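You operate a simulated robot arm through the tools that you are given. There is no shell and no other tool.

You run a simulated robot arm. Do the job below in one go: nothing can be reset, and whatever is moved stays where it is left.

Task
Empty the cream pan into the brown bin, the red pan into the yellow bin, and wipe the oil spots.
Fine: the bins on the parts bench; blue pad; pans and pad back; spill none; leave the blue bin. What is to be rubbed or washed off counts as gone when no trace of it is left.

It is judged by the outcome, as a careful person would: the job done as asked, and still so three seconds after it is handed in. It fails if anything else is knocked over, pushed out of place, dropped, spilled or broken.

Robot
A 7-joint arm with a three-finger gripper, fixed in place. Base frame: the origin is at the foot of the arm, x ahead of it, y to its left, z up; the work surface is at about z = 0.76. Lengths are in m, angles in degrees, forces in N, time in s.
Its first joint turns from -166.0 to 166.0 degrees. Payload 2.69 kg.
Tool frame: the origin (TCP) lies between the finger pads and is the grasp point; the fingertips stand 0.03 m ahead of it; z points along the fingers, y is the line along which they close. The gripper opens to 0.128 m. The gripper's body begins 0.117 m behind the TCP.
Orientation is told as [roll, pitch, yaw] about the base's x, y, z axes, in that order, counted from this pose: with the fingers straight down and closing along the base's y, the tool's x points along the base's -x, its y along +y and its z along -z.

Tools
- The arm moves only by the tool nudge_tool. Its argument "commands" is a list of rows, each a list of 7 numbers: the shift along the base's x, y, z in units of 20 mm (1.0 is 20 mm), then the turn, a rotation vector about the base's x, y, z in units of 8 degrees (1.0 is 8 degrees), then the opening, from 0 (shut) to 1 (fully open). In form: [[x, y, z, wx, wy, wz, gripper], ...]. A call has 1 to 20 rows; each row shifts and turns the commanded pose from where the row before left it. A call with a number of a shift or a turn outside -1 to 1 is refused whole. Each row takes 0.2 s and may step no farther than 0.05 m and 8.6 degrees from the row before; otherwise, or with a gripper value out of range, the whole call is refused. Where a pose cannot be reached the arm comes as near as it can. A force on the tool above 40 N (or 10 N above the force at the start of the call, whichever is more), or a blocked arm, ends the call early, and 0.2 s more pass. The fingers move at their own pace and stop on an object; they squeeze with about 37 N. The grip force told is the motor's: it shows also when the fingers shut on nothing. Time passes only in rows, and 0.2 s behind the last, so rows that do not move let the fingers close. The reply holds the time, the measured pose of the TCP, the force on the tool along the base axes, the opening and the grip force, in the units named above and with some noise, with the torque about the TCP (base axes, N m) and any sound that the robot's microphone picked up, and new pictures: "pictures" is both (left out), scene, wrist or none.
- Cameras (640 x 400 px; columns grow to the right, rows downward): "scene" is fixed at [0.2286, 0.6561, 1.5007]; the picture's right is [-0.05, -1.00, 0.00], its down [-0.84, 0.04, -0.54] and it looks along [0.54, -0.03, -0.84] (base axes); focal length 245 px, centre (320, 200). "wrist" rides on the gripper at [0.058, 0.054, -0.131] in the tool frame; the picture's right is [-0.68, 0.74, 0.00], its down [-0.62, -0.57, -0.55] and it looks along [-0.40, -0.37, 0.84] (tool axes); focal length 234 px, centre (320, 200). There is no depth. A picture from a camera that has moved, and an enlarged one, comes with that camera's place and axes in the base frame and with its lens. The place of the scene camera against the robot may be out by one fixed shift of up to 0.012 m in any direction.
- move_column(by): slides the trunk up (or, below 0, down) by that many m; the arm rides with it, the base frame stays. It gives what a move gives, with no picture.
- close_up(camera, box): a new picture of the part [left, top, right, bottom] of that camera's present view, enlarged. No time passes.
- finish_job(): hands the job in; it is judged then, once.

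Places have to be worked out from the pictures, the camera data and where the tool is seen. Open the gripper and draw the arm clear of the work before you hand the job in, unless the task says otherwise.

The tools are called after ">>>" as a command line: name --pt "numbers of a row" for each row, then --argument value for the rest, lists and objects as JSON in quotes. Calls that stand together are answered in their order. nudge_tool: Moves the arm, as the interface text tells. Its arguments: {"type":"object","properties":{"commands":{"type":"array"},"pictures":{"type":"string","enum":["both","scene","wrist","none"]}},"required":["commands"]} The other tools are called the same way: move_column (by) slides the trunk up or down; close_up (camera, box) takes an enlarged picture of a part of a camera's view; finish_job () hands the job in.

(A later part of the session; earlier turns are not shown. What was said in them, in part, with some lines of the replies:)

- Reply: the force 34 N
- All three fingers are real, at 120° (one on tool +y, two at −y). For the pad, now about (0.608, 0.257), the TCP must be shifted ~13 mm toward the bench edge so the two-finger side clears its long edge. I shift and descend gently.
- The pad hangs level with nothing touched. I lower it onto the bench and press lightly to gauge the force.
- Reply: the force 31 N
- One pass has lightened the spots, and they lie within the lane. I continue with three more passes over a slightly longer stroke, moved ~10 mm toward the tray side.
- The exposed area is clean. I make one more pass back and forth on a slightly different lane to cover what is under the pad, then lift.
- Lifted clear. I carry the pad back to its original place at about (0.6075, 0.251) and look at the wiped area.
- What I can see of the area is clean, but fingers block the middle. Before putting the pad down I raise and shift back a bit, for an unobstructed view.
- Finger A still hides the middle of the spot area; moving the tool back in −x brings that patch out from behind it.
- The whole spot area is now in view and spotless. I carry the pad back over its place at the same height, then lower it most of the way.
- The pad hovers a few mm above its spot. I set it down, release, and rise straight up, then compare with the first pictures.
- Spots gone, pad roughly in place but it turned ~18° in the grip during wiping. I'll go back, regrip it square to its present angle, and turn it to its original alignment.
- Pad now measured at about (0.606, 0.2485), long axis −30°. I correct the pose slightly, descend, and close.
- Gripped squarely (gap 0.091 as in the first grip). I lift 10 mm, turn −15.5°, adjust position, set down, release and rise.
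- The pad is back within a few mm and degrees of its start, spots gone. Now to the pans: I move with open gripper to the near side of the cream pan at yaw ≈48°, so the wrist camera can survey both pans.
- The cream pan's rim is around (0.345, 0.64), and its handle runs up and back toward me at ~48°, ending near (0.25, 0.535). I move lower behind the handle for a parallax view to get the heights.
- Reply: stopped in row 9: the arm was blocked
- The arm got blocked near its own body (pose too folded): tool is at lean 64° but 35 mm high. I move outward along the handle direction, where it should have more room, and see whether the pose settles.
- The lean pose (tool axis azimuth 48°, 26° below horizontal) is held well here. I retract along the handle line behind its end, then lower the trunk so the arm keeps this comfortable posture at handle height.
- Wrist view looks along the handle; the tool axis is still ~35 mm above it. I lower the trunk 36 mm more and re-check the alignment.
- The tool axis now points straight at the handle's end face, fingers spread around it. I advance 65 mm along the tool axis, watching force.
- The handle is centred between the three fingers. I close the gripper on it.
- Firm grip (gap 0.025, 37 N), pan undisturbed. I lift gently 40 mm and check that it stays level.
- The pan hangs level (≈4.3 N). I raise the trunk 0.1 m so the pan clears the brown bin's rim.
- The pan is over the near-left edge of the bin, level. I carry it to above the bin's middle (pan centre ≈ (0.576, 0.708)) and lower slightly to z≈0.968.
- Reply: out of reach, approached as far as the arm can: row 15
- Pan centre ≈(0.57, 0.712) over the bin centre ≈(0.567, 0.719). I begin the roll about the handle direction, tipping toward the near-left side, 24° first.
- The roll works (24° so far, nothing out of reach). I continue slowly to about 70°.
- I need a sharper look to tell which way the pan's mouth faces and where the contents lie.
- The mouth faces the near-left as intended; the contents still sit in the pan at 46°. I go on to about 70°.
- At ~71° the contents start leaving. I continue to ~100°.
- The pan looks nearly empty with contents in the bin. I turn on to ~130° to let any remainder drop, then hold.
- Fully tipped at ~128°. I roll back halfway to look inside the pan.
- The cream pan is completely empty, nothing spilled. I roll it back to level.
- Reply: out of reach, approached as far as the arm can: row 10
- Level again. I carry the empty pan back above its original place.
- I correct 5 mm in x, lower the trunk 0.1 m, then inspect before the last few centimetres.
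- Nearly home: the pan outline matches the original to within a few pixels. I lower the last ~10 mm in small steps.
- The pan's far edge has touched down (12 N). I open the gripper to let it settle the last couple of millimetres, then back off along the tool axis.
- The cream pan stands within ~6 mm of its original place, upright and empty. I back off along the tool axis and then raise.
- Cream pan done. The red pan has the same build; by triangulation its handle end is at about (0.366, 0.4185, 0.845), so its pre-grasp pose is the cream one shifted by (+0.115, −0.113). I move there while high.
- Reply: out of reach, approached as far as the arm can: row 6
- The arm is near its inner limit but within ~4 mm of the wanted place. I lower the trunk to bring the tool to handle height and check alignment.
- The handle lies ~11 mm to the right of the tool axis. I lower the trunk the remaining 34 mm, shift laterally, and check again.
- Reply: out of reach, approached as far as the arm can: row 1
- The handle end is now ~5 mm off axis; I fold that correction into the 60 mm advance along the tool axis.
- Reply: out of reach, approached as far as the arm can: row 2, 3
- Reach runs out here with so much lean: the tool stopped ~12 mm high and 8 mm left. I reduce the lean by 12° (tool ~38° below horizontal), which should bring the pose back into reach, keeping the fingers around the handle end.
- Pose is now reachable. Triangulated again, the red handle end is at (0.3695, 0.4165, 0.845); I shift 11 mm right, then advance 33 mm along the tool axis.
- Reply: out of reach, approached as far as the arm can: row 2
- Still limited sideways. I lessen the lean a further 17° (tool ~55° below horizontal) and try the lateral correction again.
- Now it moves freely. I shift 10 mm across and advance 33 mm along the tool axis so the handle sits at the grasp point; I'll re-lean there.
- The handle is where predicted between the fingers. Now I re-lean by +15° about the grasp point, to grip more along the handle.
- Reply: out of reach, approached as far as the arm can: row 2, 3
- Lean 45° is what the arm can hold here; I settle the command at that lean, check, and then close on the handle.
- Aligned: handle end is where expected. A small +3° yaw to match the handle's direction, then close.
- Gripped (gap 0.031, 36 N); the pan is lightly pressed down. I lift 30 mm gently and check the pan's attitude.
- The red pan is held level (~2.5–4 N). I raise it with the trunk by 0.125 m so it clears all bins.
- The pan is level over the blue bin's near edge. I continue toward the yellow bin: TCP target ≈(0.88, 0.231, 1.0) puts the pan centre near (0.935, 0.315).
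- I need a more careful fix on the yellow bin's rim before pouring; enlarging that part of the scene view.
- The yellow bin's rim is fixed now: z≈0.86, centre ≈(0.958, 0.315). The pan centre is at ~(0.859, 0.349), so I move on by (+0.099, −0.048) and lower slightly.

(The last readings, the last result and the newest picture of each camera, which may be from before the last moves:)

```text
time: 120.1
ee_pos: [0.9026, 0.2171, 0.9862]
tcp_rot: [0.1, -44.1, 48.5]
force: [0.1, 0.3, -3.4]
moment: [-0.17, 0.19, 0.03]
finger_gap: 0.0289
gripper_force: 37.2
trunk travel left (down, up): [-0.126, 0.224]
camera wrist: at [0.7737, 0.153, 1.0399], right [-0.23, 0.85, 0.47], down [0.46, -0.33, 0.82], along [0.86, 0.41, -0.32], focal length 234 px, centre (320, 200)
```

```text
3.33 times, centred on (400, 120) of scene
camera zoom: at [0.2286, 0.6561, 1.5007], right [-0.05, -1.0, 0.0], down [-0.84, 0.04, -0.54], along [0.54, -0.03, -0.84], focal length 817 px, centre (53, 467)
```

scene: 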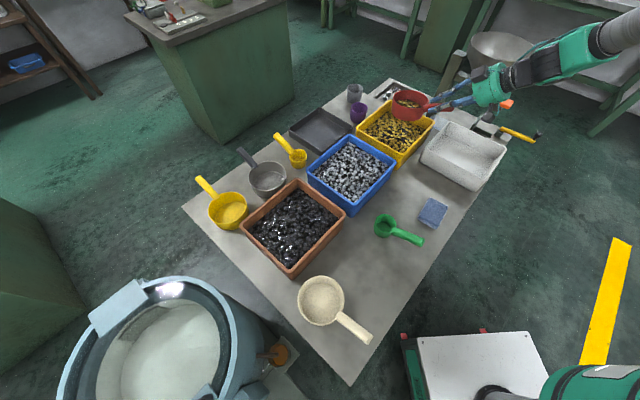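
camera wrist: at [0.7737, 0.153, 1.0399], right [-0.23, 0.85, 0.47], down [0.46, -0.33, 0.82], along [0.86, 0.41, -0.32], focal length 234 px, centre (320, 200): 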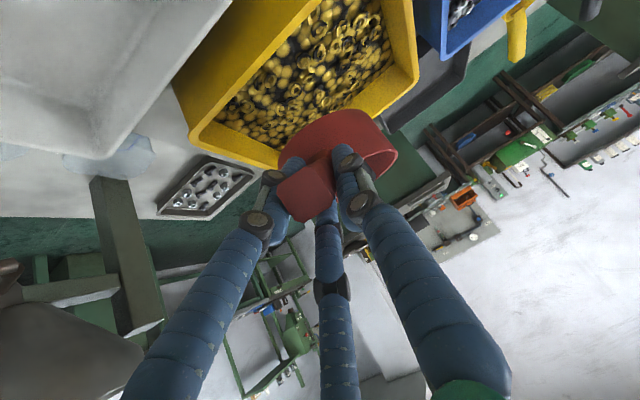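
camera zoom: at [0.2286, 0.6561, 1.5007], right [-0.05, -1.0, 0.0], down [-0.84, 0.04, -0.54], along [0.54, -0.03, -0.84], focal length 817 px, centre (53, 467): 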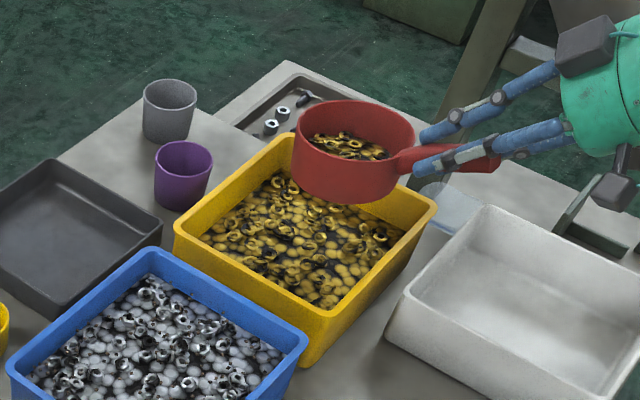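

Pan centre ≈(0.954, 0.301) vs bin centre ≈(0.953, 0.316): well inside. I start rolling toward the near-left, 39° first.

>>> nudge_tool --pt "0 0 0 -0.3 -0.41 0 0" --pt "0 0 0 -0.41 -0.566 0 0" --pt "0 0 0 -0.41 -0.566 0 0" --pt "0 0 0 -0.41 -0.566 0 0" --pt "0 0 0 -0.41 -0.566 0 0" --pt "0 0 0 -0.41 -0.566 0 0" --pt "0 0 0 -0.41 -0.566 0 0" --pt "0 0 0 0 0 0 0" --pictures "scene"

>>> close_up --camera "scene" --box '[340, 60, 460, 180]'

```text
time: 121.9
ee_pos: [0.9019, 0.2165, 0.9878]
tcp_rot: [-49.0, -36.4, 81.4]
force: [0.0, -0.3, -3.0]
moment: [-0.11, 0.24, 0.0]
finger_gap: 0.0285
gripper_force: 36.3
trunk travel left (down, up): [-0.126, 0.224]
```

scene: 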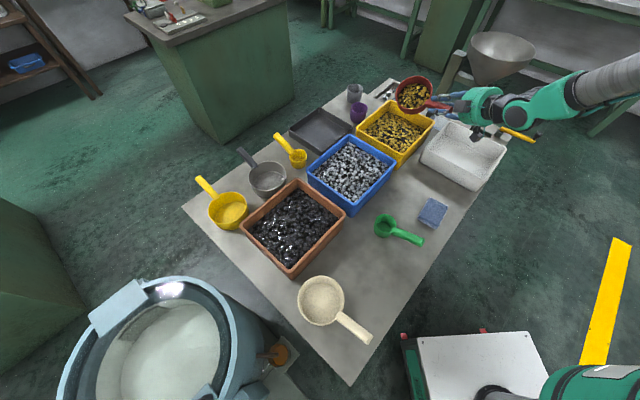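

```text
3.33 times, centred on (400, 120) of scene
camera zoom: at [0.2286, 0.6561, 1.5007], right [-0.05, -1.0, 0.0], down [-0.84, 0.04, -0.54], along [0.54, -0.03, -0.84], focal length 817 px, centre (53, 467)
```

zoom: 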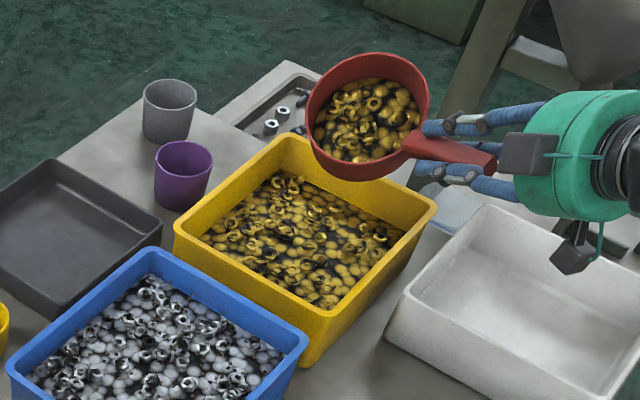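

Rolling fine, contents still inside at ~40°, mouth over the bin. I go on to ~70°.

>>> nudge_tool --pt "0 0 0 -0.353 -0.485 0 0" --pt "0 0 0 -0.353 -0.485 0 0" --pt "0 0 0 -0.353 -0.485 0 0" --pt "0 0 0 -0.353 -0.485 0 0" --pt "0 0 0 -0.353 -0.485 0 0" --pt "0 0 0 -0.353 -0.485 0 0" --pt "0 0 0 0 0 0 0" --pictures "scene"

>>> close_up --camera "scene" --box '[340, 60, 460, 180]'

```text
time: 123.5
ee_pos: [0.9016, 0.2165, 0.9871]
tcp_rot: [-76.0, -19.9, 94.5]
force: [0.5, 0.3, -4.3]
moment: [-0.11, 0.29, 0.0]
finger_gap: 0.0283
gripper_force: 37.2
trunk travel left (down, up): [-0.126, 0.224]
```

scene: 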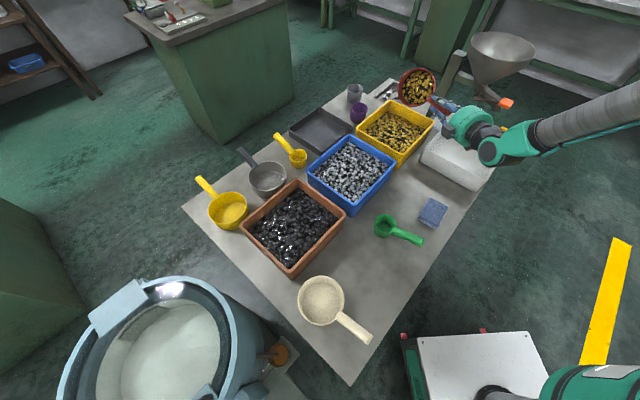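

```text
3.33 times, centred on (400, 120) of scene
camera zoom: at [0.2286, 0.6561, 1.5007], right [-0.05, -1.0, 0.0], down [-0.84, 0.04, -0.54], along [0.54, -0.03, -0.84], focal length 817 px, centre (53, 467)
```

zoom: 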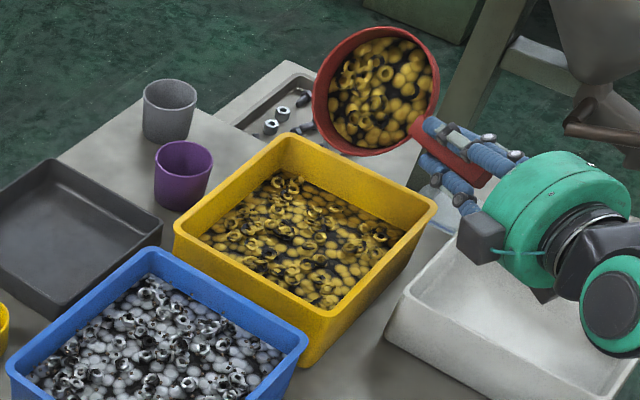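

The contents still hold at ~68°, and I reckon the lip is ~20 mm right of the bin's centre line, so they will land inside. I continue to ~95°.

>>> nudge_tool --pt "0 0 0 -0.3 -0.41 0 0" --pt "0 0 0 -0.3 -0.41 0 0" --pt "0 0 0 -0.3 -0.41 0 0" --pt "0 0 0 -0.3 -0.41 0 0" --pt "0 0 0 0 0 0 0" --pictures "scene"

>>> close_up --camera "scene" --box '[340, 60, 460, 180]'

```text
time: 124.7
ee_pos: [0.9017, 0.2165, 0.9866]
tcp_rot: [-88.4, -9.0, 97.7]
force: [-0.2, -1.0, -2.4]
moment: [-0.04, 0.22, -0.01]
finger_gap: 0.0282
gripper_force: 37.8
trunk travel left (down, up): [-0.126, 0.224]
```

scene: 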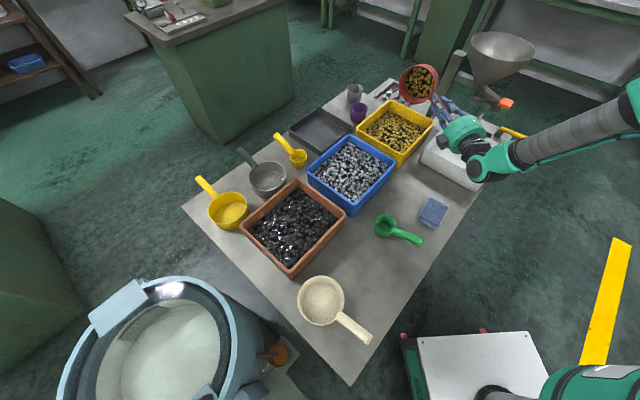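

```text
3.33 times, centred on (400, 120) of scene
camera zoom: at [0.2286, 0.6561, 1.5007], right [-0.05, -1.0, 0.0], down [-0.84, 0.04, -0.54], along [0.54, -0.03, -0.84], focal length 817 px, centre (53, 467)
```

zoom: 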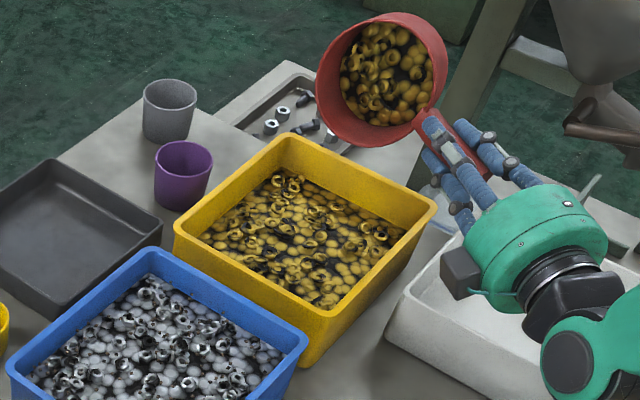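

At ~83° the contents still rest on the side wall, so they need more than 90°. I continue slowly while shifting 20 mm toward the bin's middle.

>>> nudge_tool --pt "-0.2 0.18 0 -0.3 -0.41 0 0" --pt "-0.2 0.18 0 -0.3 -0.41 0 0" --pt "-0.2 0.18 0 -0.3 -0.41 0 0" --pt "-0.15 0.11 0 -0.3 -0.41 0 0" --pt "0 0 0 0 0 0 0" --pictures "scene"

>>> close_up --camera "scene" --box '[340, 60, 460, 180]'

```text
time: 125.9
ee_pos: [0.8873, 0.2299, 0.986]
tcp_rot: [-100.0, 2.4, 98.3]
force: [-0.3, -0.2, -2.0]
moment: [-0.06, 0.19, -0.02]
finger_gap: 0.0282
gripper_force: 36.7
trunk travel left (down, up): [-0.126, 0.224]
```

scene: 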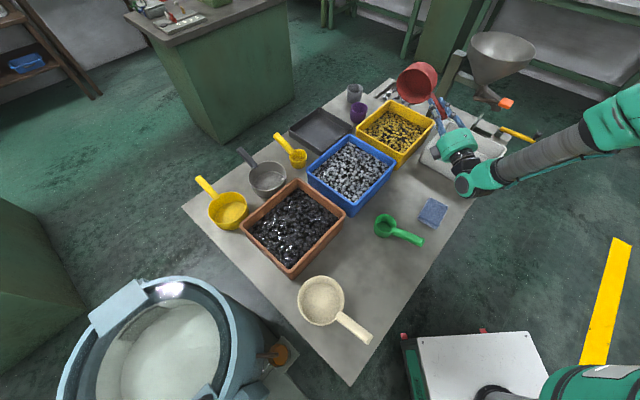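

```text
3.33 times, centred on (400, 120) of scene
camera zoom: at [0.2286, 0.6561, 1.5007], right [-0.05, -1.0, 0.0], down [-0.84, 0.04, -0.54], along [0.54, -0.03, -0.84], focal length 817 px, centre (53, 467)
```

zoom: 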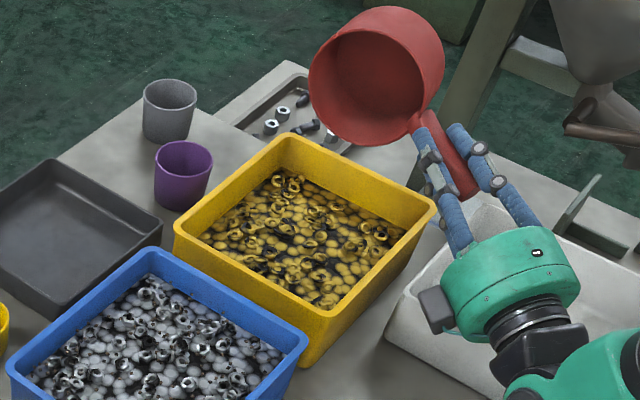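

The red pan emptied between 83° and 99°. I tip a little further to be sure, and look closely for strays.

>>> nudge_tool --pt "0 0 0 -0.3 -0.41 0 0" --pt "0 0 0 -0.3 -0.41 0 0" --pt "0 0 0 -0.3 -0.41 0 0" --pt "0 0 0 0 0 0 0" --pt "0 0 0 0 0 0 0" --pictures "scene"

>>> close_up --camera "scene" --box '[370, 60, 450, 130]'

>>> close_up --camera "scene" --box '[340, 70, 480, 190]'

```text
time: 127.1
ee_pos: [0.8859, 0.2297, 0.9861]
tcp_rot: [-108.8, 11.0, 97.3]
force: [-0.4, -0.4, -1.9]
moment: [-0.08, 0.19, 0.01]
finger_gap: 0.028
gripper_force: 37.0
trunk travel left (down, up): [-0.126, 0.224]
```

scene: 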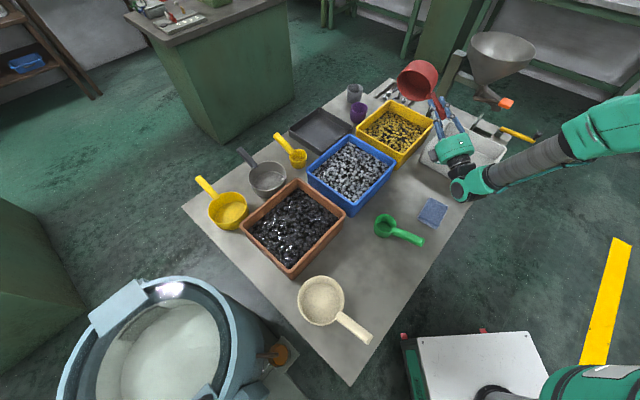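

```text
5.71 times, centred on (410, 95) of scene
camera zoom: at [0.2286, 0.6561, 1.5007], right [-0.05, -1.0, 0.0], down [-0.84, 0.04, -0.54], along [0.54, -0.03, -0.84], focal length 1400 px, centre (-194, 800)
```

zoom: 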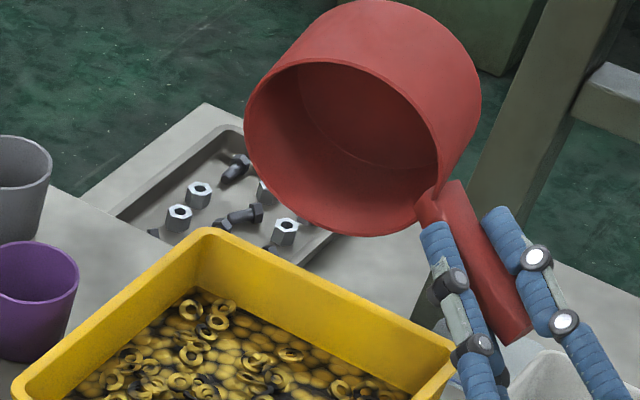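

```text
3.33 times, centred on (410, 130) of scene
camera zoom: at [0.2286, 0.6561, 1.5007], right [-0.05, -1.0, 0.0], down [-0.84, 0.04, -0.54], along [0.54, -0.03, -0.84], focal length 817 px, centre (20, 433)
```

zoom: 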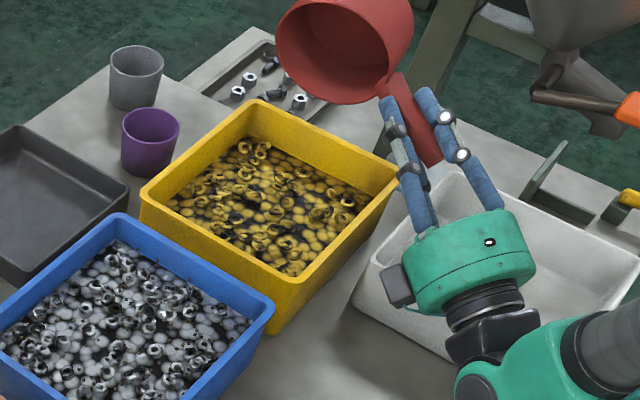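

Both pan and surroundings look clean: red pan empty, no strays. I roll it back to level in place.

>>> nudge_tool --pt "0 0 0.1 0.53 0.729 0 0" --pt "0 0 0.1 0.53 0.729 0 0" --pt "0 0 0.1 0.53 0.729 0 0" --pt "0 0 0.1 0.53 0.729 0 0" --pt "0 0 0.1 0.53 0.729 0 0" --pt "0 0 0.1 0.53 0.729 0 0" --pt "0 0 0 0.53 0.729 0 0" --pt "0 0 0 0.53 0.729 0 0" --pt "0 0 0 0.53 0.729 0 0" --pt "0 0 0 0.53 0.729 0 0" --pt "0 0 0 0.53 0.729 0 0" --pt "0 0 0 0.53 0.729 0 0" --pt "0 0 0 0.53 0.729 0 0" --pt "0 0 0 0.53 0.729 0 0" --pt "0 0 0 0.53 0.729 0 0" --pt "0 0 0 0.223 0.307 0 0" --pt "0 0 0 0 0 0 0"

>>> close_up --camera "scene" --box '[340, 60, 480, 180]'

```text
time: 130.7
ee_pos: [0.8873, 0.2303, 0.9994]
tcp_rot: [0.3, -44.2, 48.5]
force: [0.2, 0.9, -2.4]
moment: [-0.12, 0.08, -0.01]
finger_gap: 0.0278
gripper_force: 37.0
trunk travel left (down, up): [-0.126, 0.224]
camera wrist: at [0.7589, 0.1658, 1.0523], right [-0.23, 0.85, 0.47], down [0.47, -0.33, 0.82], along [0.85, 0.41, -0.32], focal length 234 px, centre (320, 200)
```

scene: 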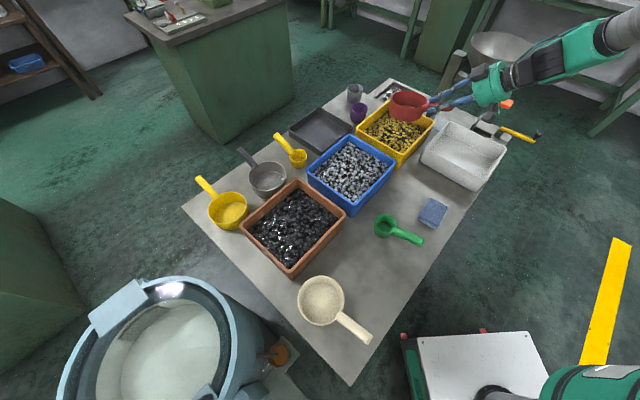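
wrist: 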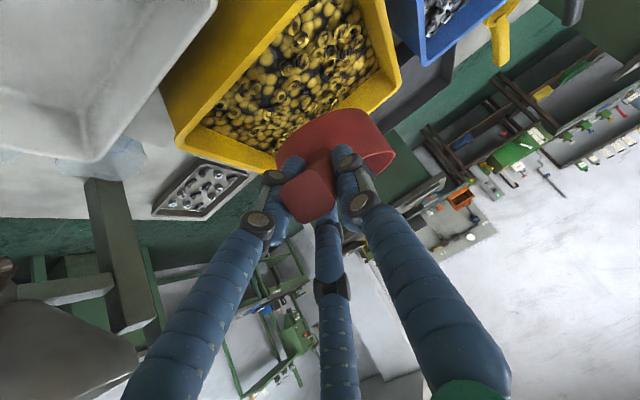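

```text
3.33 times, centred on (410, 120) of scene
camera zoom: at [0.2286, 0.6561, 1.5007], right [-0.05, -1.0, 0.0], down [-0.84, 0.04, -0.54], along [0.54, -0.03, -0.84], focal length 817 px, centre (20, 467)
```

zoom: 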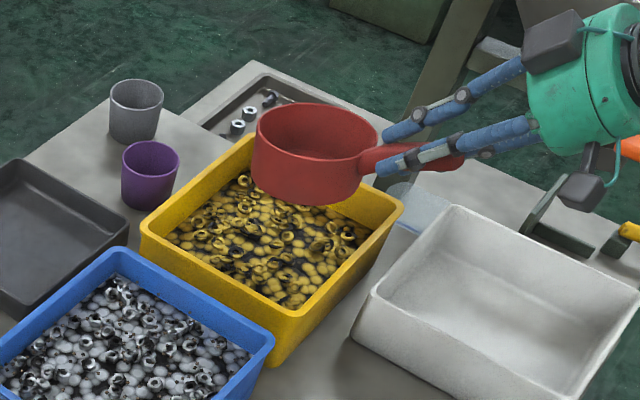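

Level again. I carry the empty red pan back above its place, in two legs.

>>> nudge_tool --pt "-0.5 0.22 0 0 0 0 0" --pt "-0.9 0.39 0 0 0 0 0" --pt "-0.98 0.43 0 0 0 0 0" --pt "-0.98 0.43 0 0 0 0 0" --pt "-0.98 0.43 0 0 0 0 0" --pt "-0.98 0.43 0 0 0 0 0" --pt "-0.98 0.43 0 0 0 0 0" --pt "-0.98 0.43 0 0 0 0 0" --pt "-0.98 0.43 0 0 0 0 0" --pt "-0.98 0.43 0 0 0 0 0" --pt "-0.98 0.43 0 0 0 0 0" --pt "-0.98 0.43 0 0 0 0 0" --pt "-0.98 0.43 0 0 0 0 0" --pt "-0.98 0.43 0 0 0 0 0" --pt "0 0 0 0 0 0 0" --pictures "none"

>>> nudge_tool --pt "-0.5 0.22 0 0 0 0 0" --pt "-0.9 0.39 0 0 0 0 0" --pt "-0.95 0.42 0 0 0 0 0" --pt "-0.95 0.42 0 0 0 0 0" --pt "-0.95 0.42 0 0 0 0 0" --pt "-0.95 0.42 0 0 0 0 0" --pt "-0.95 0.42 0 0 0 0 0" --pt "-0.95 0.42 0 0 0 0 0" --pt "-0.95 0.42 0 0 0 0 0" --pt "-0.95 0.42 0 0 0 0 0" --pt "-0.7 0.3 0 0 0 0 0" --pt "-0.3 0.12 0 0 0 0 0" --pt "0 0 0 0 0 0 0"

```text
time: 133.9
ee_pos: [0.6237, 0.3457, 0.9994]
tcp_rot: [0.3, -44.1, 48.6]
force: [-0.1, 0.2, -1.0]
moment: [-0.15, 0.14, 0.04]
finger_gap: 0.028
gripper_force: 37.6
trunk travel left (down, up): [-0.126, 0.224]
```

```text
time: 136.7
ee_pos: [0.4236, 0.4335, 0.9995]
tcp_rot: [0.2, -44.2, 48.6]
force: [-0.7, 0.2, -1.0]
moment: [-0.14, 0.13, 0.02]
finger_gap: 0.0279
gripper_force: 37.5
trunk travel left (down, up): [-0.126, 0.224]
camera wrist: at [0.2952, 0.3695, 1.0523], right [-0.23, 0.85, 0.47], down [0.47, -0.33, 0.82], along [0.85, 0.41, -0.32], focal length 234 px, centre (320, 200)
```

scene: 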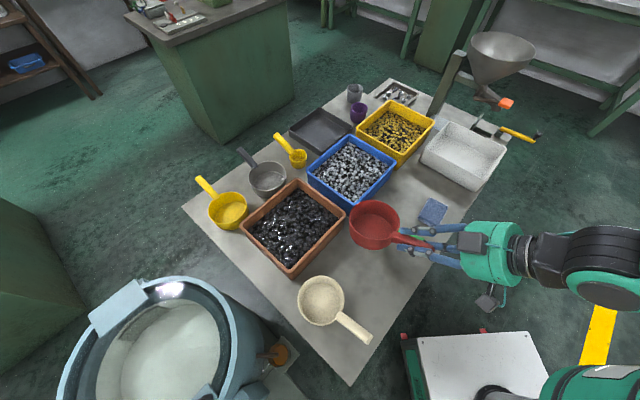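
wrist: 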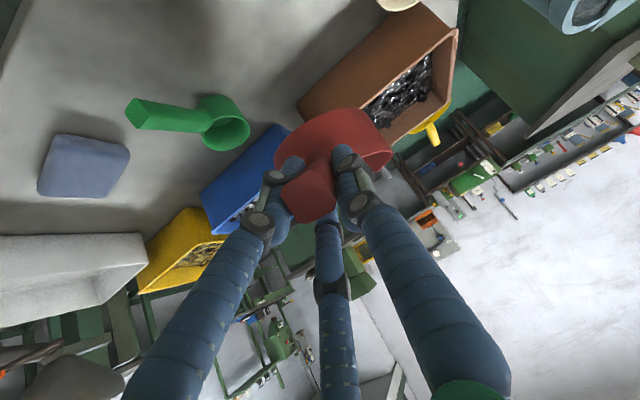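

Now the last 30 mm sideways and then down with the trunk by 0.125 m.

>>> nudge_tool --pt "-0.5 0.17 0 0 0 0 0" --pt "-0.5 0.18 0 0 0 0 0" --pt "-0.49 0.17 0 0 0 0 0" --pt "0 0 0 0 0 0 0" --pictures "none"

>>> move_column --by -0.125

>>> nudge_tool --pt "0 0 -0.4 0 0 0 0" --pt "0 0 -0.4 0 0 0 0" --pt "0 0 -0.4 0 0 0 0" --pt "0 0 0 0 0 0 0"

>>> close_up --camera "scene" --box '[280, 190, 460, 360]'

```text
time: 137.7
ee_pos: [0.3941, 0.4436, 0.9985]
tcp_rot: [0.2, -44.2, 48.7]
force: [-1.1, 0.3, -1.9]
moment: [-0.11, 0.13, -0.02]
finger_gap: 0.0276
gripper_force: 36.9
trunk travel left (down, up): [-0.126, 0.224]
```

```text
time: 139.3
ee_pos: [0.3942, 0.4451, 0.8751]
tcp_rot: [0.2, -44.3, 48.6]
force: [-0.2, 0.3, -2.2]
moment: [-0.1, 0.1, 0.03]
finger_gap: 0.0278
gripper_force: 37.1
trunk travel left (down, up): [-0.001, 0.349]
```

```text
time: 140.3
ee_pos: [0.3932, 0.4435, 0.85]
tcp_rot: [0.2, -44.3, 48.5]
force: [-0.4, -0.7, 8.9]
moment: [0.75, -1.16, -0.03]
finger_gap: 0.0279
gripper_force: 37.2
trunk travel left (down, up): [-0.001, 0.349]
camera wrist: at [0.2661, 0.3799, 0.9037], right [-0.23, 0.85, 0.47], down [0.46, -0.33, 0.82], along [0.85, 0.41, -0.32], focal length 234 px, centre (320, 200)
```

scene: 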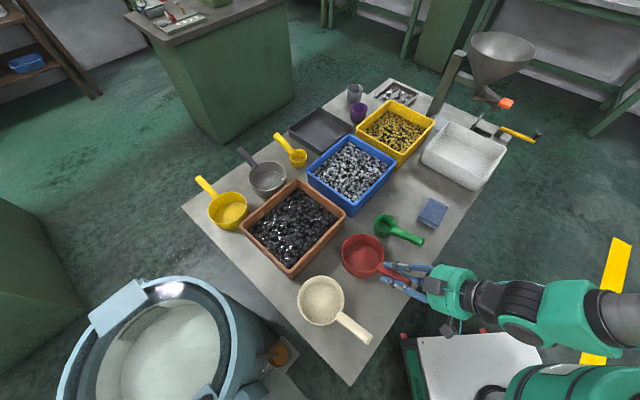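
wrist: 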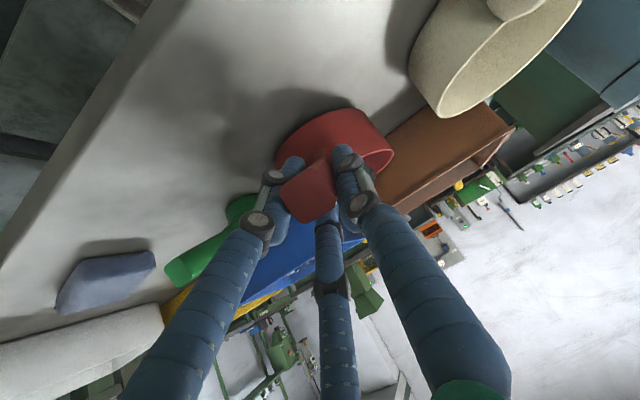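

```text
2.35 times, centred on (370, 275) of scene
camera zoom: at [0.2286, 0.6561, 1.5007], right [-0.05, -1.0, 0.0], down [-0.84, 0.04, -0.54], along [0.54, -0.03, -0.84], focal length 576 px, centre (202, 24)
```

zoom: 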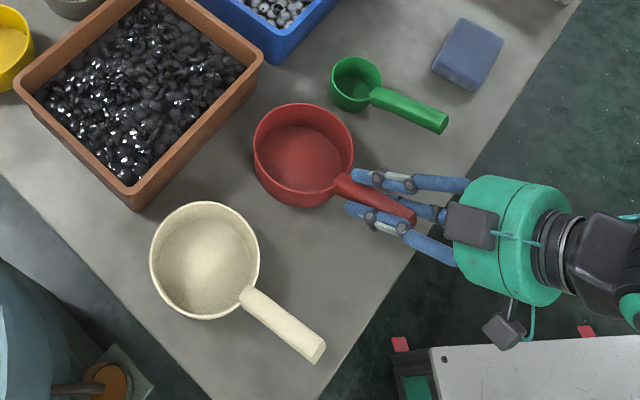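

The pan's far edge touched at z 0.85: it sits ~6° nose-down in the grip and ~6 mm to the right of its old place. I lift slightly, shift 6 mm left, level it by ~4°, and lower again.

>>> nudge_tool --pt "0 0 0.4 0 0 0 0" --pt "0 0.3 0 0.19 -0.165 0 0" --pt "0 0 0 0.19 -0.165 0 0" --pt "0 0 0 0 0 0 0" --pictures "none"

>>> nudge_tool --pt "0 0 -0.3 0 0 0 0" --pt "0 0 -0.2 0 0 0 0" --pt "0 0 0 0 0 0 0" --pictures "wrist"

>>> close_up --camera "scene" --box '[280, 190, 460, 360]'

```text
time: 141.3
ee_pos: [0.3933, 0.4498, 0.8577]
tcp_rot: [0.1, -48.2, 48.5]
force: [0.4, -0.1, -1.6]
moment: [-0.12, 0.12, 0.03]
finger_gap: 0.028
gripper_force: 37.0
trunk travel left (down, up): [-0.001, 0.349]
```

```text
time: 142.1
ee_pos: [0.394, 0.4508, 0.8483]
tcp_rot: [0.1, -48.2, 48.5]
force: [0.3, -0.7, -2.2]
moment: [-0.08, 0.14, 0.01]
finger_gap: 0.0278
gripper_force: 36.7
trunk travel left (down, up): [-0.001, 0.349]
camera wrist: at [0.2637, 0.3837, 0.8915], right [-0.25, 0.82, 0.51], down [0.43, -0.37, 0.82], along [0.87, 0.43, -0.26], focal length 234 px, centre (320, 200)
```

wrist: 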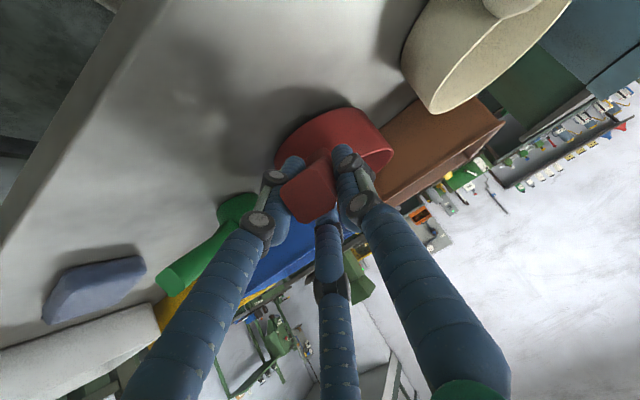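

```text
2.35 times, centred on (370, 275) of scene
camera zoom: at [0.2286, 0.6561, 1.5007], right [-0.05, -1.0, 0.0], down [-0.84, 0.04, -0.54], along [0.54, -0.03, -0.84], focal length 576 px, centre (202, 24)
```

zoom: 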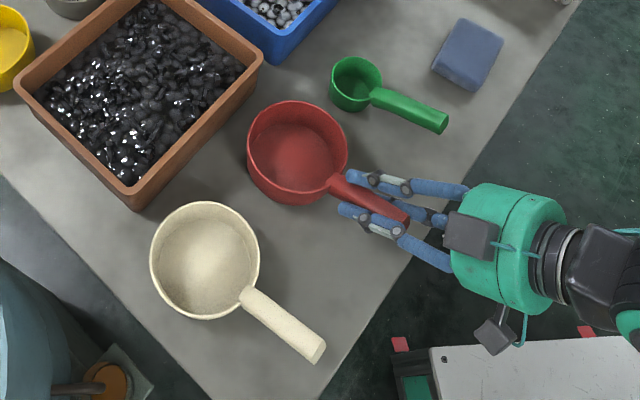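

Close to the original outline now. I lower in 2–3 mm steps until contact.

>>> nudge_tool --pt "0 0 -0.12 -0.12 -0.16 0 0" --pt "0 0 -0.12 -0.12 -0.16 0 0" --pt "0 0 -0.1 0 0 0 0" --pt "0 0 0 0 0 0 0" --pictures "none"

```text
time: 143.1
ee_pos: [0.3927, 0.4497, 0.8423]
tcp_rot: [-4.6, -48.4, 52.1]
force: [0.5, -0.1, -1.3]
moment: [-0.14, 0.09, -0.04]
finger_gap: 0.0276
gripper_force: 37.0
trunk travel left (down, up): [-0.001, 0.349]
```

>>> nudge_tool --pt "0 0 -0.1 0 0 0 0" --pt "0 0 -0.1 0 0 0 0" --pt "0 0 0 0 0 0 0" --pictures "none"

```text
time: 143.9
ee_pos: [0.3939, 0.4514, 0.8388]
tcp_rot: [-4.6, -48.4, 52.1]
force: [-0.7, -0.5, 8.7]
moment: [0.91, -1.19, -0.02]
finger_gap: 0.0279
gripper_force: 37.4
trunk travel left (down, up): [-0.001, 0.349]
```

Contact at z≈0.839, only ~6 mm above the original hold height. I loosen the grip slightly so the handle rests in the fingers, lower those few millimetres, then open.

>>> nudge_tool --pt "0 0 0 0 0 0 0.25" --pt "0 0 -0.1 0 0 0 0.26" --pt "0 0 -0.12 0 0 0 0.28" --pt "0 0 -0.1 0 0 0 0.32" --pt "0 0 0 0 0 0 0.4" --pt "0 0 0 0 0 0 0.5" --pt "0 0 0 0 0 0 0.55" --pt "0 0 0 0 0 0 0.55"

>>> close_up --camera "scene" --box '[280, 190, 460, 360]'

>>> close_up --camera "wrist" --box '[200, 60, 440, 270]'

```text
time: 145.7
ee_pos: [0.3929, 0.4501, 0.8311]
tcp_rot: [-4.6, -48.3, 52.1]
force: [0.0, 0.4, -1.4]
moment: [-0.01, 0.0, -0.02]
finger_gap: 0.0701
gripper_force: 0.0
trunk travel left (down, up): [-0.001, 0.349]
camera wrist: at [0.2616, 0.3847, 0.8706], right [-0.28, 0.84, 0.47], down [0.39, -0.35, 0.85], along [0.88, 0.42, -0.23], focal length 234 px, centre (320, 200)
```

scene: 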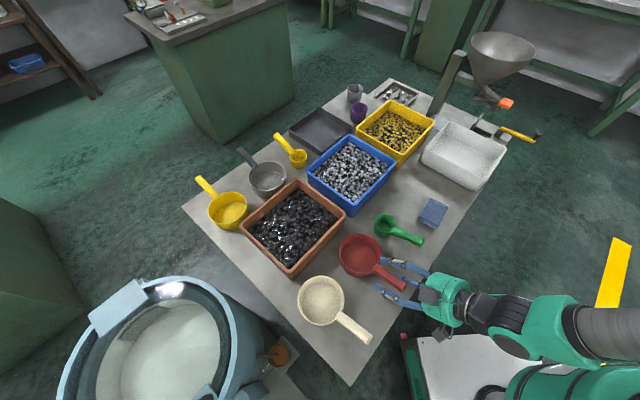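
wrist: 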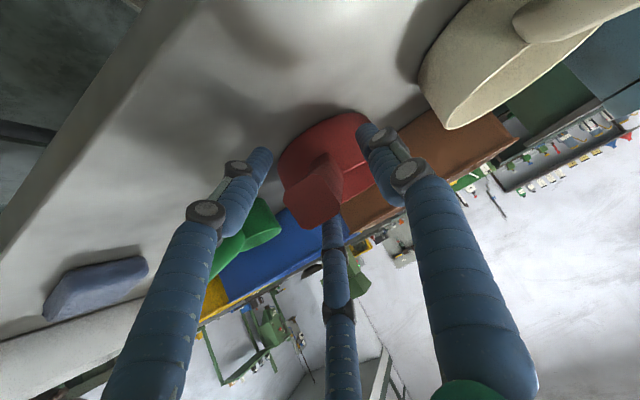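

```text
2.35 times, centred on (370, 275) of scene
camera zoom: at [0.2286, 0.6561, 1.5007], right [-0.05, -1.0, 0.0], down [-0.84, 0.04, -0.54], along [0.54, -0.03, -0.84], focal length 576 px, centre (202, 24)
```

zoom: 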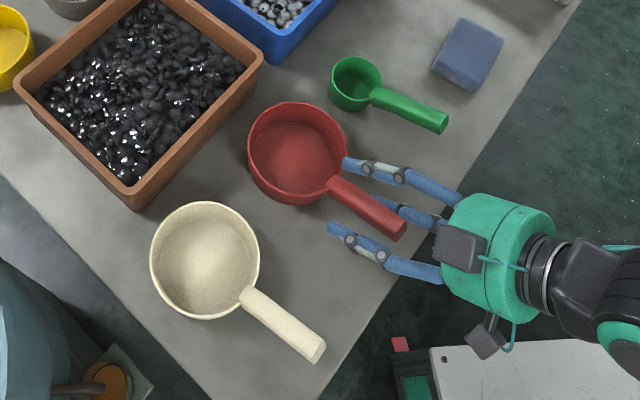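

```text
1.90 times, centred on (320, 165) of wrist
camera zoom: at [0.2616, 0.3847, 0.8706], right [-0.28, 0.84, 0.47], down [0.39, -0.35, 0.85], along [0.88, 0.42, -0.23], focal length 446 px, centre (320, 267)
```

zoom: 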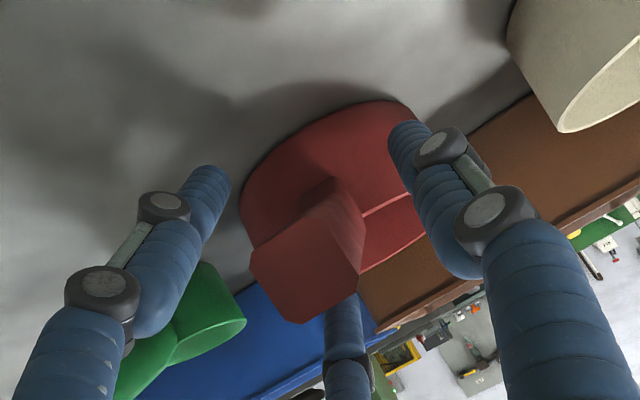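

The red pan is flat on the bench, within a few mm of its first position. I withdraw gradually along the tool axis while reducing the lean, to stay within reach and clear of rim and handle.

>>> nudge_tool --pt "-0.16 -0.165 0.2 -0.22 0.21 0 0.55" --pt "-0.16 -0.165 0.21 -0.22 0.21 0 0.55" --pt "-0.15 -0.155 0.22 -0.22 0.21 0 0.55" --pt "-0.15 -0.155 0.23 -0.22 0.21 0 0.55" --pt "0 0 0 0 0 0 0.55"

>>> close_up --camera "scene" --box '[280, 190, 460, 360]'

>>> close_up --camera "wrist" --box '[200, 60, 440, 270]'

```text
time: 146.9
ee_pos: [0.3815, 0.4372, 0.8485]
tcp_rot: [-3.3, -38.6, 51.2]
force: [0.0, 0.3, 0.6]
moment: [0.01, 0.02, -0.02]
finger_gap: 0.0704
gripper_force: 0.1
trunk travel left (down, up): [-0.001, 0.349]
camera wrist: at [0.2555, 0.3782, 0.9109], right [-0.23, 0.89, 0.39], down [0.49, -0.24, 0.84], along [0.84, 0.38, -0.38], focal length 234 px, centre (320, 200)
```

scene: 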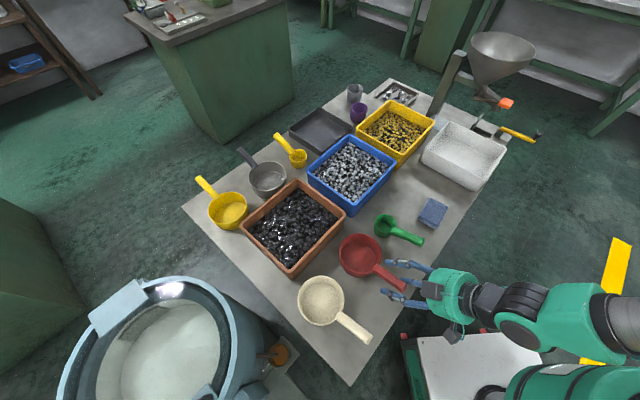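
wrist: 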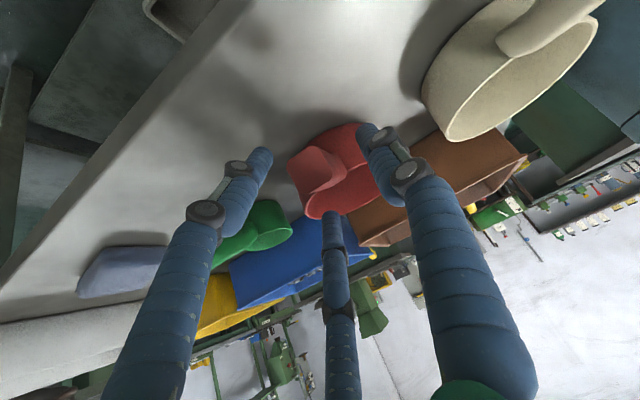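

```text
2.35 times, centred on (370, 275) of scene
camera zoom: at [0.2286, 0.6561, 1.5007], right [-0.05, -1.0, 0.0], down [-0.84, 0.04, -0.54], along [0.54, -0.03, -0.84], focal length 576 px, centre (202, 24)
```

zoom: 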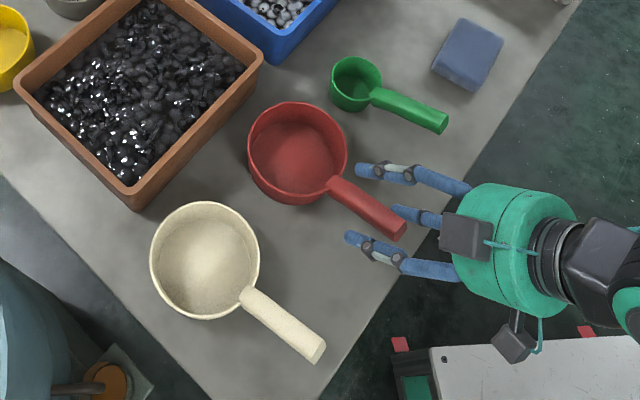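

```text
1.90 times, centred on (320, 165) of wrist
camera zoom: at [0.2555, 0.3782, 0.9109], right [-0.23, 0.89, 0.39], down [0.49, -0.24, 0.84], along [0.84, 0.38, -0.38], focal length 446 px, centre (320, 267)
```

zoom: 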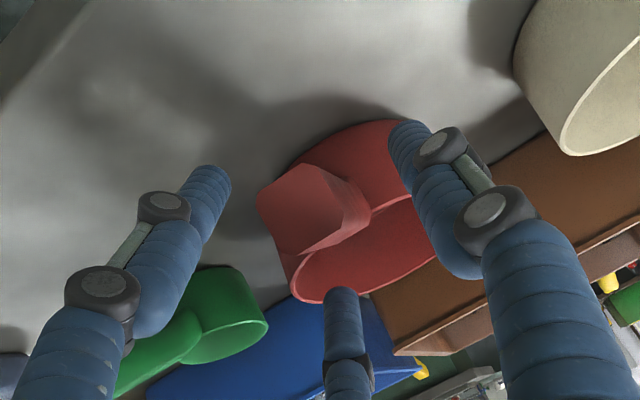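

Clear so far. I open wider, shift 5 mm to the right so the lower finger clears the handle, then withdraw up and back.

>>> nudge_tool --pt "0 0 0 0 0 0 0.8" --pt "0.19 -0.165 0 0 0 0 0.8" --pt "-0.327 -0.338 0.586 0 0 0 0.8" --pt "-0.327 -0.338 0.586 0 0 0 0.8" --pt "-0.327 -0.338 0.586 0 0 0 0.8" --pt "-0.327 -0.338 0.586 0 0 0 0.8" --pt "-0.327 -0.338 0.586 0 0 0 0.8" --pt "0 0 0 0 0 0 0.8"

>>> close_up --camera "scene" --box '[280, 190, 460, 360]'

```text
time: 148.7
ee_pos: [0.3524, 0.4001, 0.9074]
tcp_rot: [-3.4, -38.7, 51.2]
force: [0.3, -0.9, 0.1]
moment: [-0.01, 0.0, -0.03]
finger_gap: 0.1022
gripper_force: 0.0
trunk travel left (down, up): [-0.001, 0.349]
camera wrist: at [0.2266, 0.3407, 0.9701], right [-0.23, 0.89, 0.39], down [0.49, -0.24, 0.84], along [0.84, 0.38, -0.38], focal length 234 px, centre (320, 200)
```

scene: 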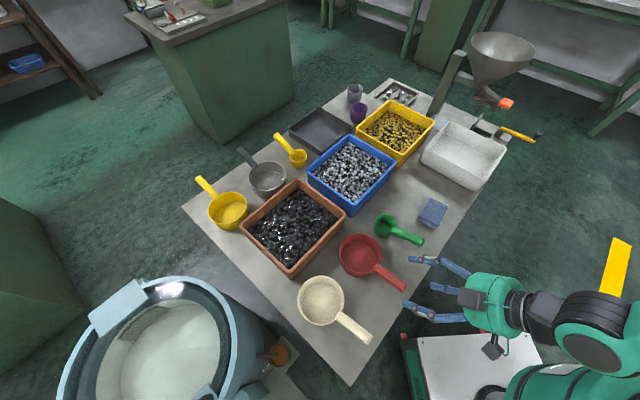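
wrist: 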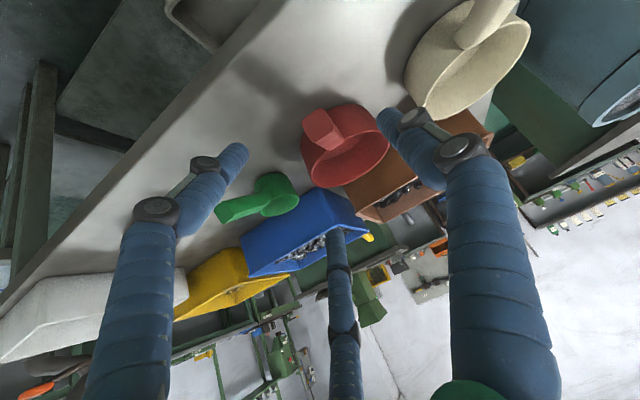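

```text
2.35 times, centred on (370, 275) of scene
camera zoom: at [0.2286, 0.6561, 1.5007], right [-0.05, -1.0, 0.0], down [-0.84, 0.04, -0.54], along [0.54, -0.03, -0.84], focal length 576 px, centre (202, 24)
```

zoom: 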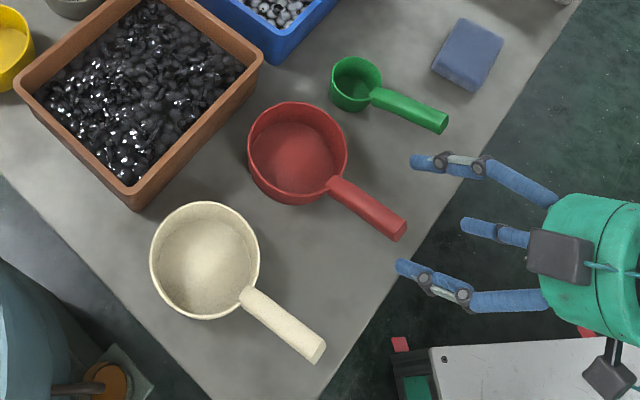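

Clear of the pan, which did not move. I raise the trunk well away and check the whole bench.

>>> move_column --by 0.2

>>> nudge_tool --pt "0 0 0 -0.6 0.55 0 1" --pt "0 0 0 -0.6 0.55 0 1" --pt "0 0 0 -0.6 0.55 0 1" --pt "0 -0.5 0 0 0 0 1" --pt "0 -0.5 0 0 0 0 1" --pt "0 0 0 0 0 0 1"

>>> close_up --camera "scene" --box '[180, 80, 520, 290]'

>>> close_up --camera "scene" --box '[330, 70, 470, 190]'

>>> close_up --camera "scene" --box '[220, 160, 420, 340]'

>>> close_up --camera "scene" --box '[400, 150, 500, 230]'

```text
time: 150.8
ee_pos: [0.3523, 0.3991, 1.1081]
tcp_rot: [-3.3, -38.6, 51.3]
force: [0.0, 0.0, -0.2]
moment: [0.04, 0.01, 0.0]
finger_gap: 0.1026
gripper_force: 0.1
trunk travel left (down, up): [-0.201, 0.149]
```

```text
time: 152.2
ee_pos: [0.3412, 0.3998, 1.1069]
tcp_rot: [0.9, -21.7, 50.8]
force: [0.1, -1.3, 0.5]
moment: [0.06, -0.01, 0.02]
finger_gap: 0.1281
gripper_force: 0.1
out of reach, approached as far as the arm can: row 3, 4, 5
trunk travel left (down, up): [-0.201, 0.149]
camera wrist: at [0.2373, 0.3528, 1.208], right [-0.18, 0.95, 0.26], down [0.68, -0.07, 0.73], along [0.71, 0.31, -0.63], focal length 234 px, centre (320, 200)
```

scene: 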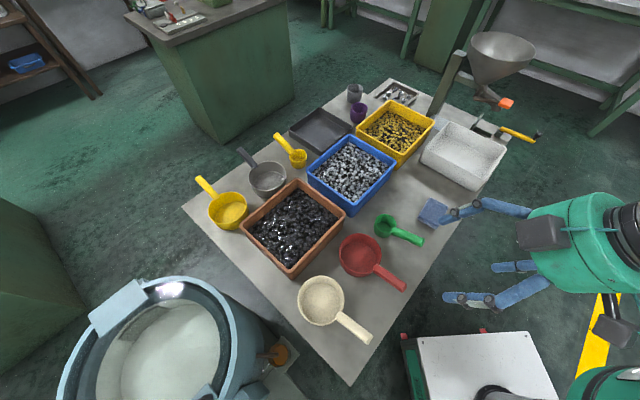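
wrist: 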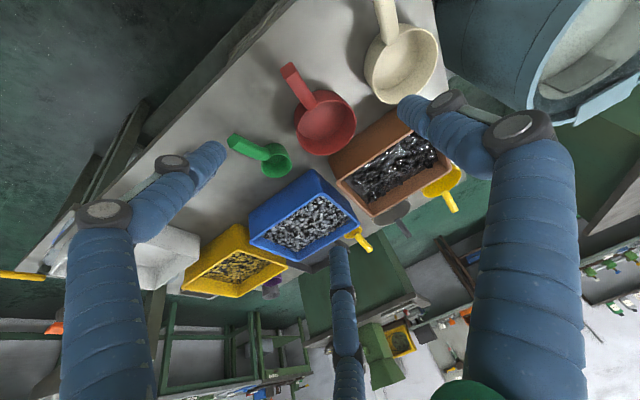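

```text
1.88 times, centred on (350, 185) of scene
camera zoom: at [0.2286, 0.6561, 1.5007], right [-0.05, -1.0, 0.0], down [-0.84, 0.04, -0.54], along [0.54, -0.03, -0.84], focal length 461 px, centre (264, 228)
```

zoom: 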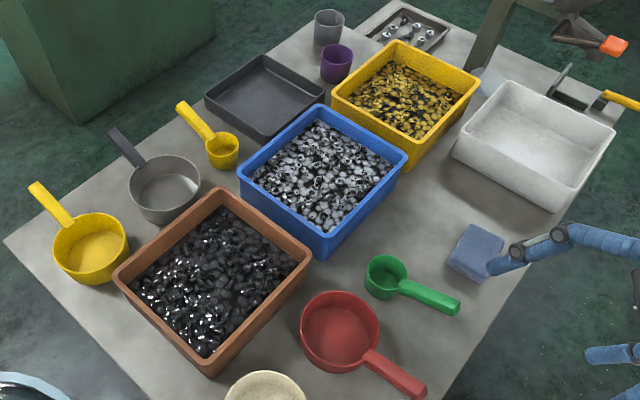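

```text
3.33 times, centred on (400, 130) of scene
camera zoom: at [0.2286, 0.6561, 1.5007], right [-0.05, -1.0, 0.0], down [-0.84, 0.04, -0.54], along [0.54, -0.03, -0.84], focal length 817 px, centre (53, 433)
```

zoom: 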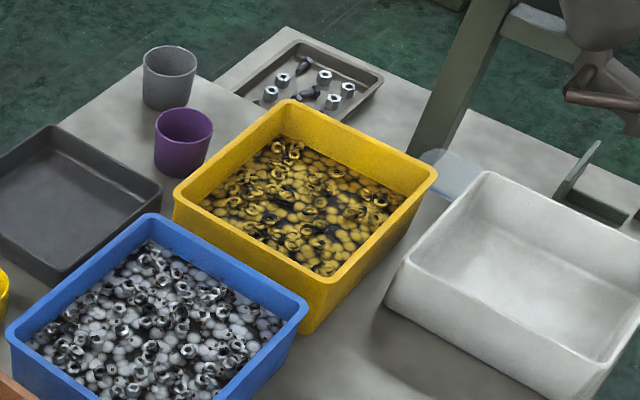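

```text
2.22 times, centred on (320, 250) of scene
camera zoom: at [0.2286, 0.6561, 1.5007], right [-0.05, -1.0, 0.0], down [-0.84, 0.04, -0.54], along [0.54, -0.03, -0.84], focal length 544 px, centre (320, 89)
```

zoom: 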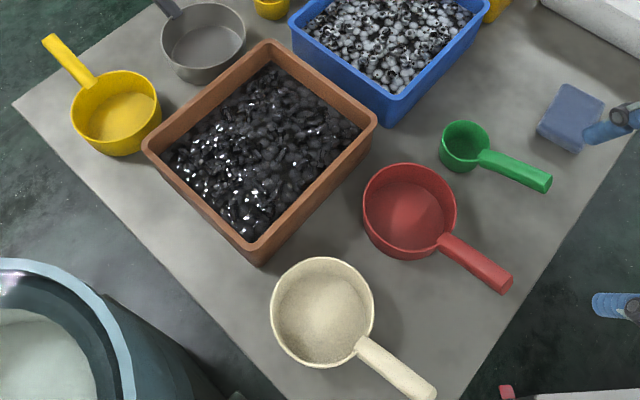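

```text
5.00 times, centred on (450, 190) of scene
camera zoom: at [0.2286, 0.6561, 1.5007], right [-0.05, -1.0, 0.0], down [-0.84, 0.04, -0.54], along [0.54, -0.03, -0.84], focal length 1225 px, centre (-330, 250)
```

zoom: 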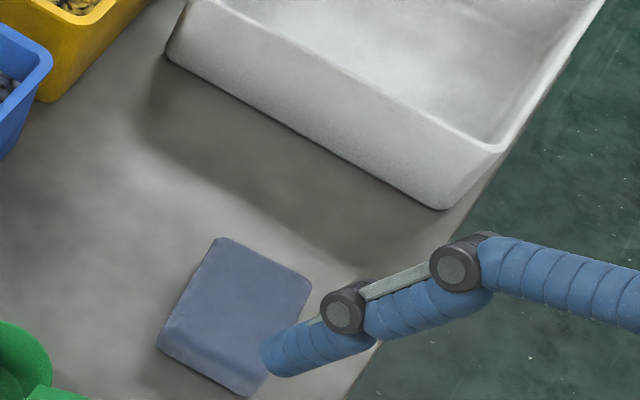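

Bench check: both pans empty and back, bins filled, spots gone, pad in place, nothing spilled. One last close look into the pans from the wrist camera while raising the arm a bit more.

>>> move_column --by 0.08

>>> nudge_tool --pt "0 0 0 0 0 0 1"

>>> close_up --camera "wrist" --box '[200, 20, 480, 300]'

>>> close_up --camera "scene" --box '[280, 220, 420, 380]'

```text
time: 153.4
ee_pos: [0.3425, 0.4003, 1.1872]
tcp_rot: [1.0, -21.6, 50.8]
force: [-0.2, 0.0, -0.2]
moment: [0.01, 0.02, -0.02]
finger_gap: 0.1277
gripper_force: 0.1
trunk travel left (down, up): [-0.281, 0.069]
```

```text
time: 153.8
ee_pos: [0.3424, 0.4, 1.1871]
tcp_rot: [1.0, -21.7, 50.8]
force: [-1.1, 0.3, -0.3]
moment: [0.02, 0.0, -0.01]
finger_gap: 0.128
gripper_force: 0.1
trunk travel left (down, up): [-0.281, 0.069]
camera wrist: at [0.2375, 0.3535, 1.2876], right [-0.18, 0.95, 0.26], down [0.68, -0.07, 0.73], along [0.71, 0.31, -0.63], focal length 234 px, centre (320, 200)
```

scene: 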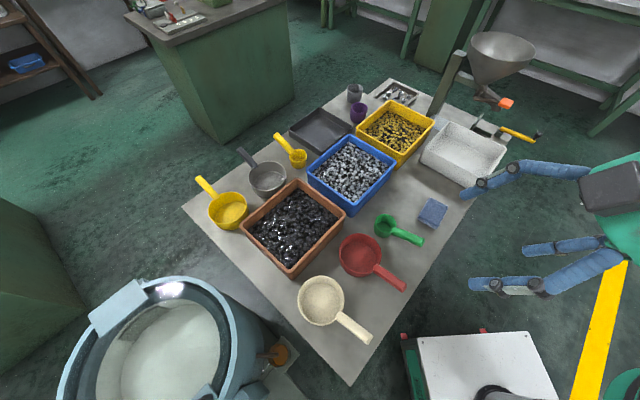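
wrist: 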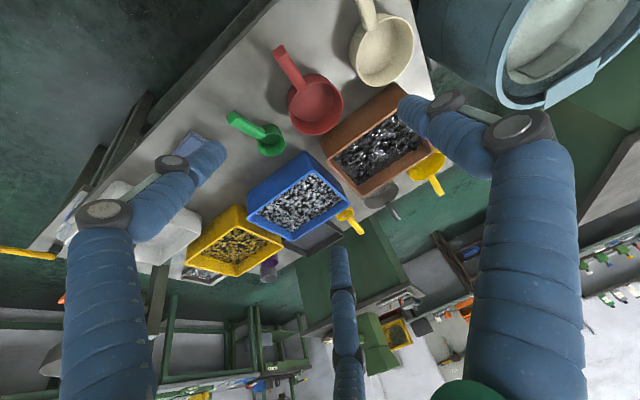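

```text
1.43 times, centred on (340, 160) of wrist
camera zoom: at [0.2375, 0.3535, 1.2876], right [-0.18, 0.95, 0.26], down [0.68, -0.07, 0.73], along [0.71, 0.31, -0.63], focal length 334 px, centre (291, 257)
```

zoom: 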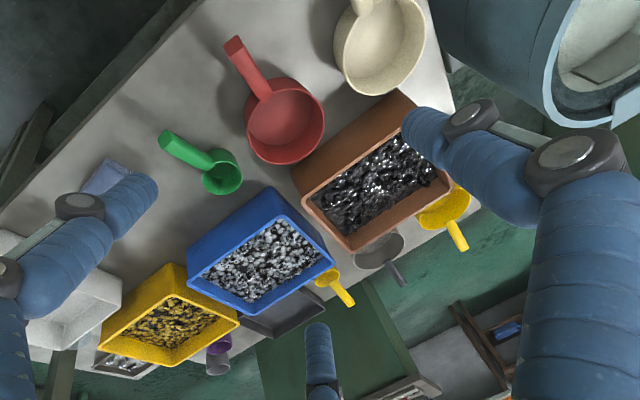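

```text
2.50 times, centred on (350, 300) of scene
camera zoom: at [0.2286, 0.6561, 1.5007], right [-0.05, -1.0, 0.0], down [-0.84, 0.04, -0.54], along [0.54, -0.03, -0.84], focal length 613 px, centre (245, -50)
```

zoom: 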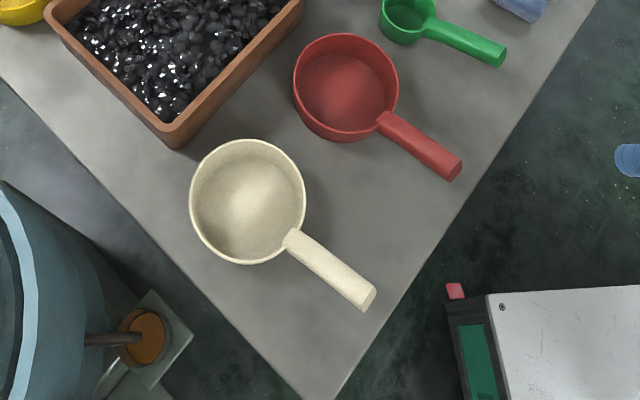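

The pictures show both pans empty and back in place, the brown and yellow bins holding their contents, the oil spots gone and the pad back. The blue bin is untouched, the gripper is open and the arm is clear, so I hand the job in.

>>> finish_job

```text
The job is handed in.
```

The job is handed in. The cream pan is emptied into the brown bin, the red pan into the yellow bin, and the oil spots are wiped off with no trace left in the pictures.

- **Pans:** Both are empty and standing where they started. The cream pan is within about 6 mm of its old place. The red pan's body is back in place too, with its handle end about 8 mm off.
- **Pad:** It is back within a few millimetres and about 3° of its original position. It had turned in the grip while wiping, so I gripped it again and straightened it.
- **Spills:** I saw no stray pieces on the bench or around the bins in the close-ups. I did not touch the blue bin.
- **First grip on the pad:** One finger pressed on the pad's corner and nudged it about 1 cm. The gripper turned out to have three solid fingers, not two as described. I corrected this before wiping.

The gripper is open and the arm is raised clear of the bench.
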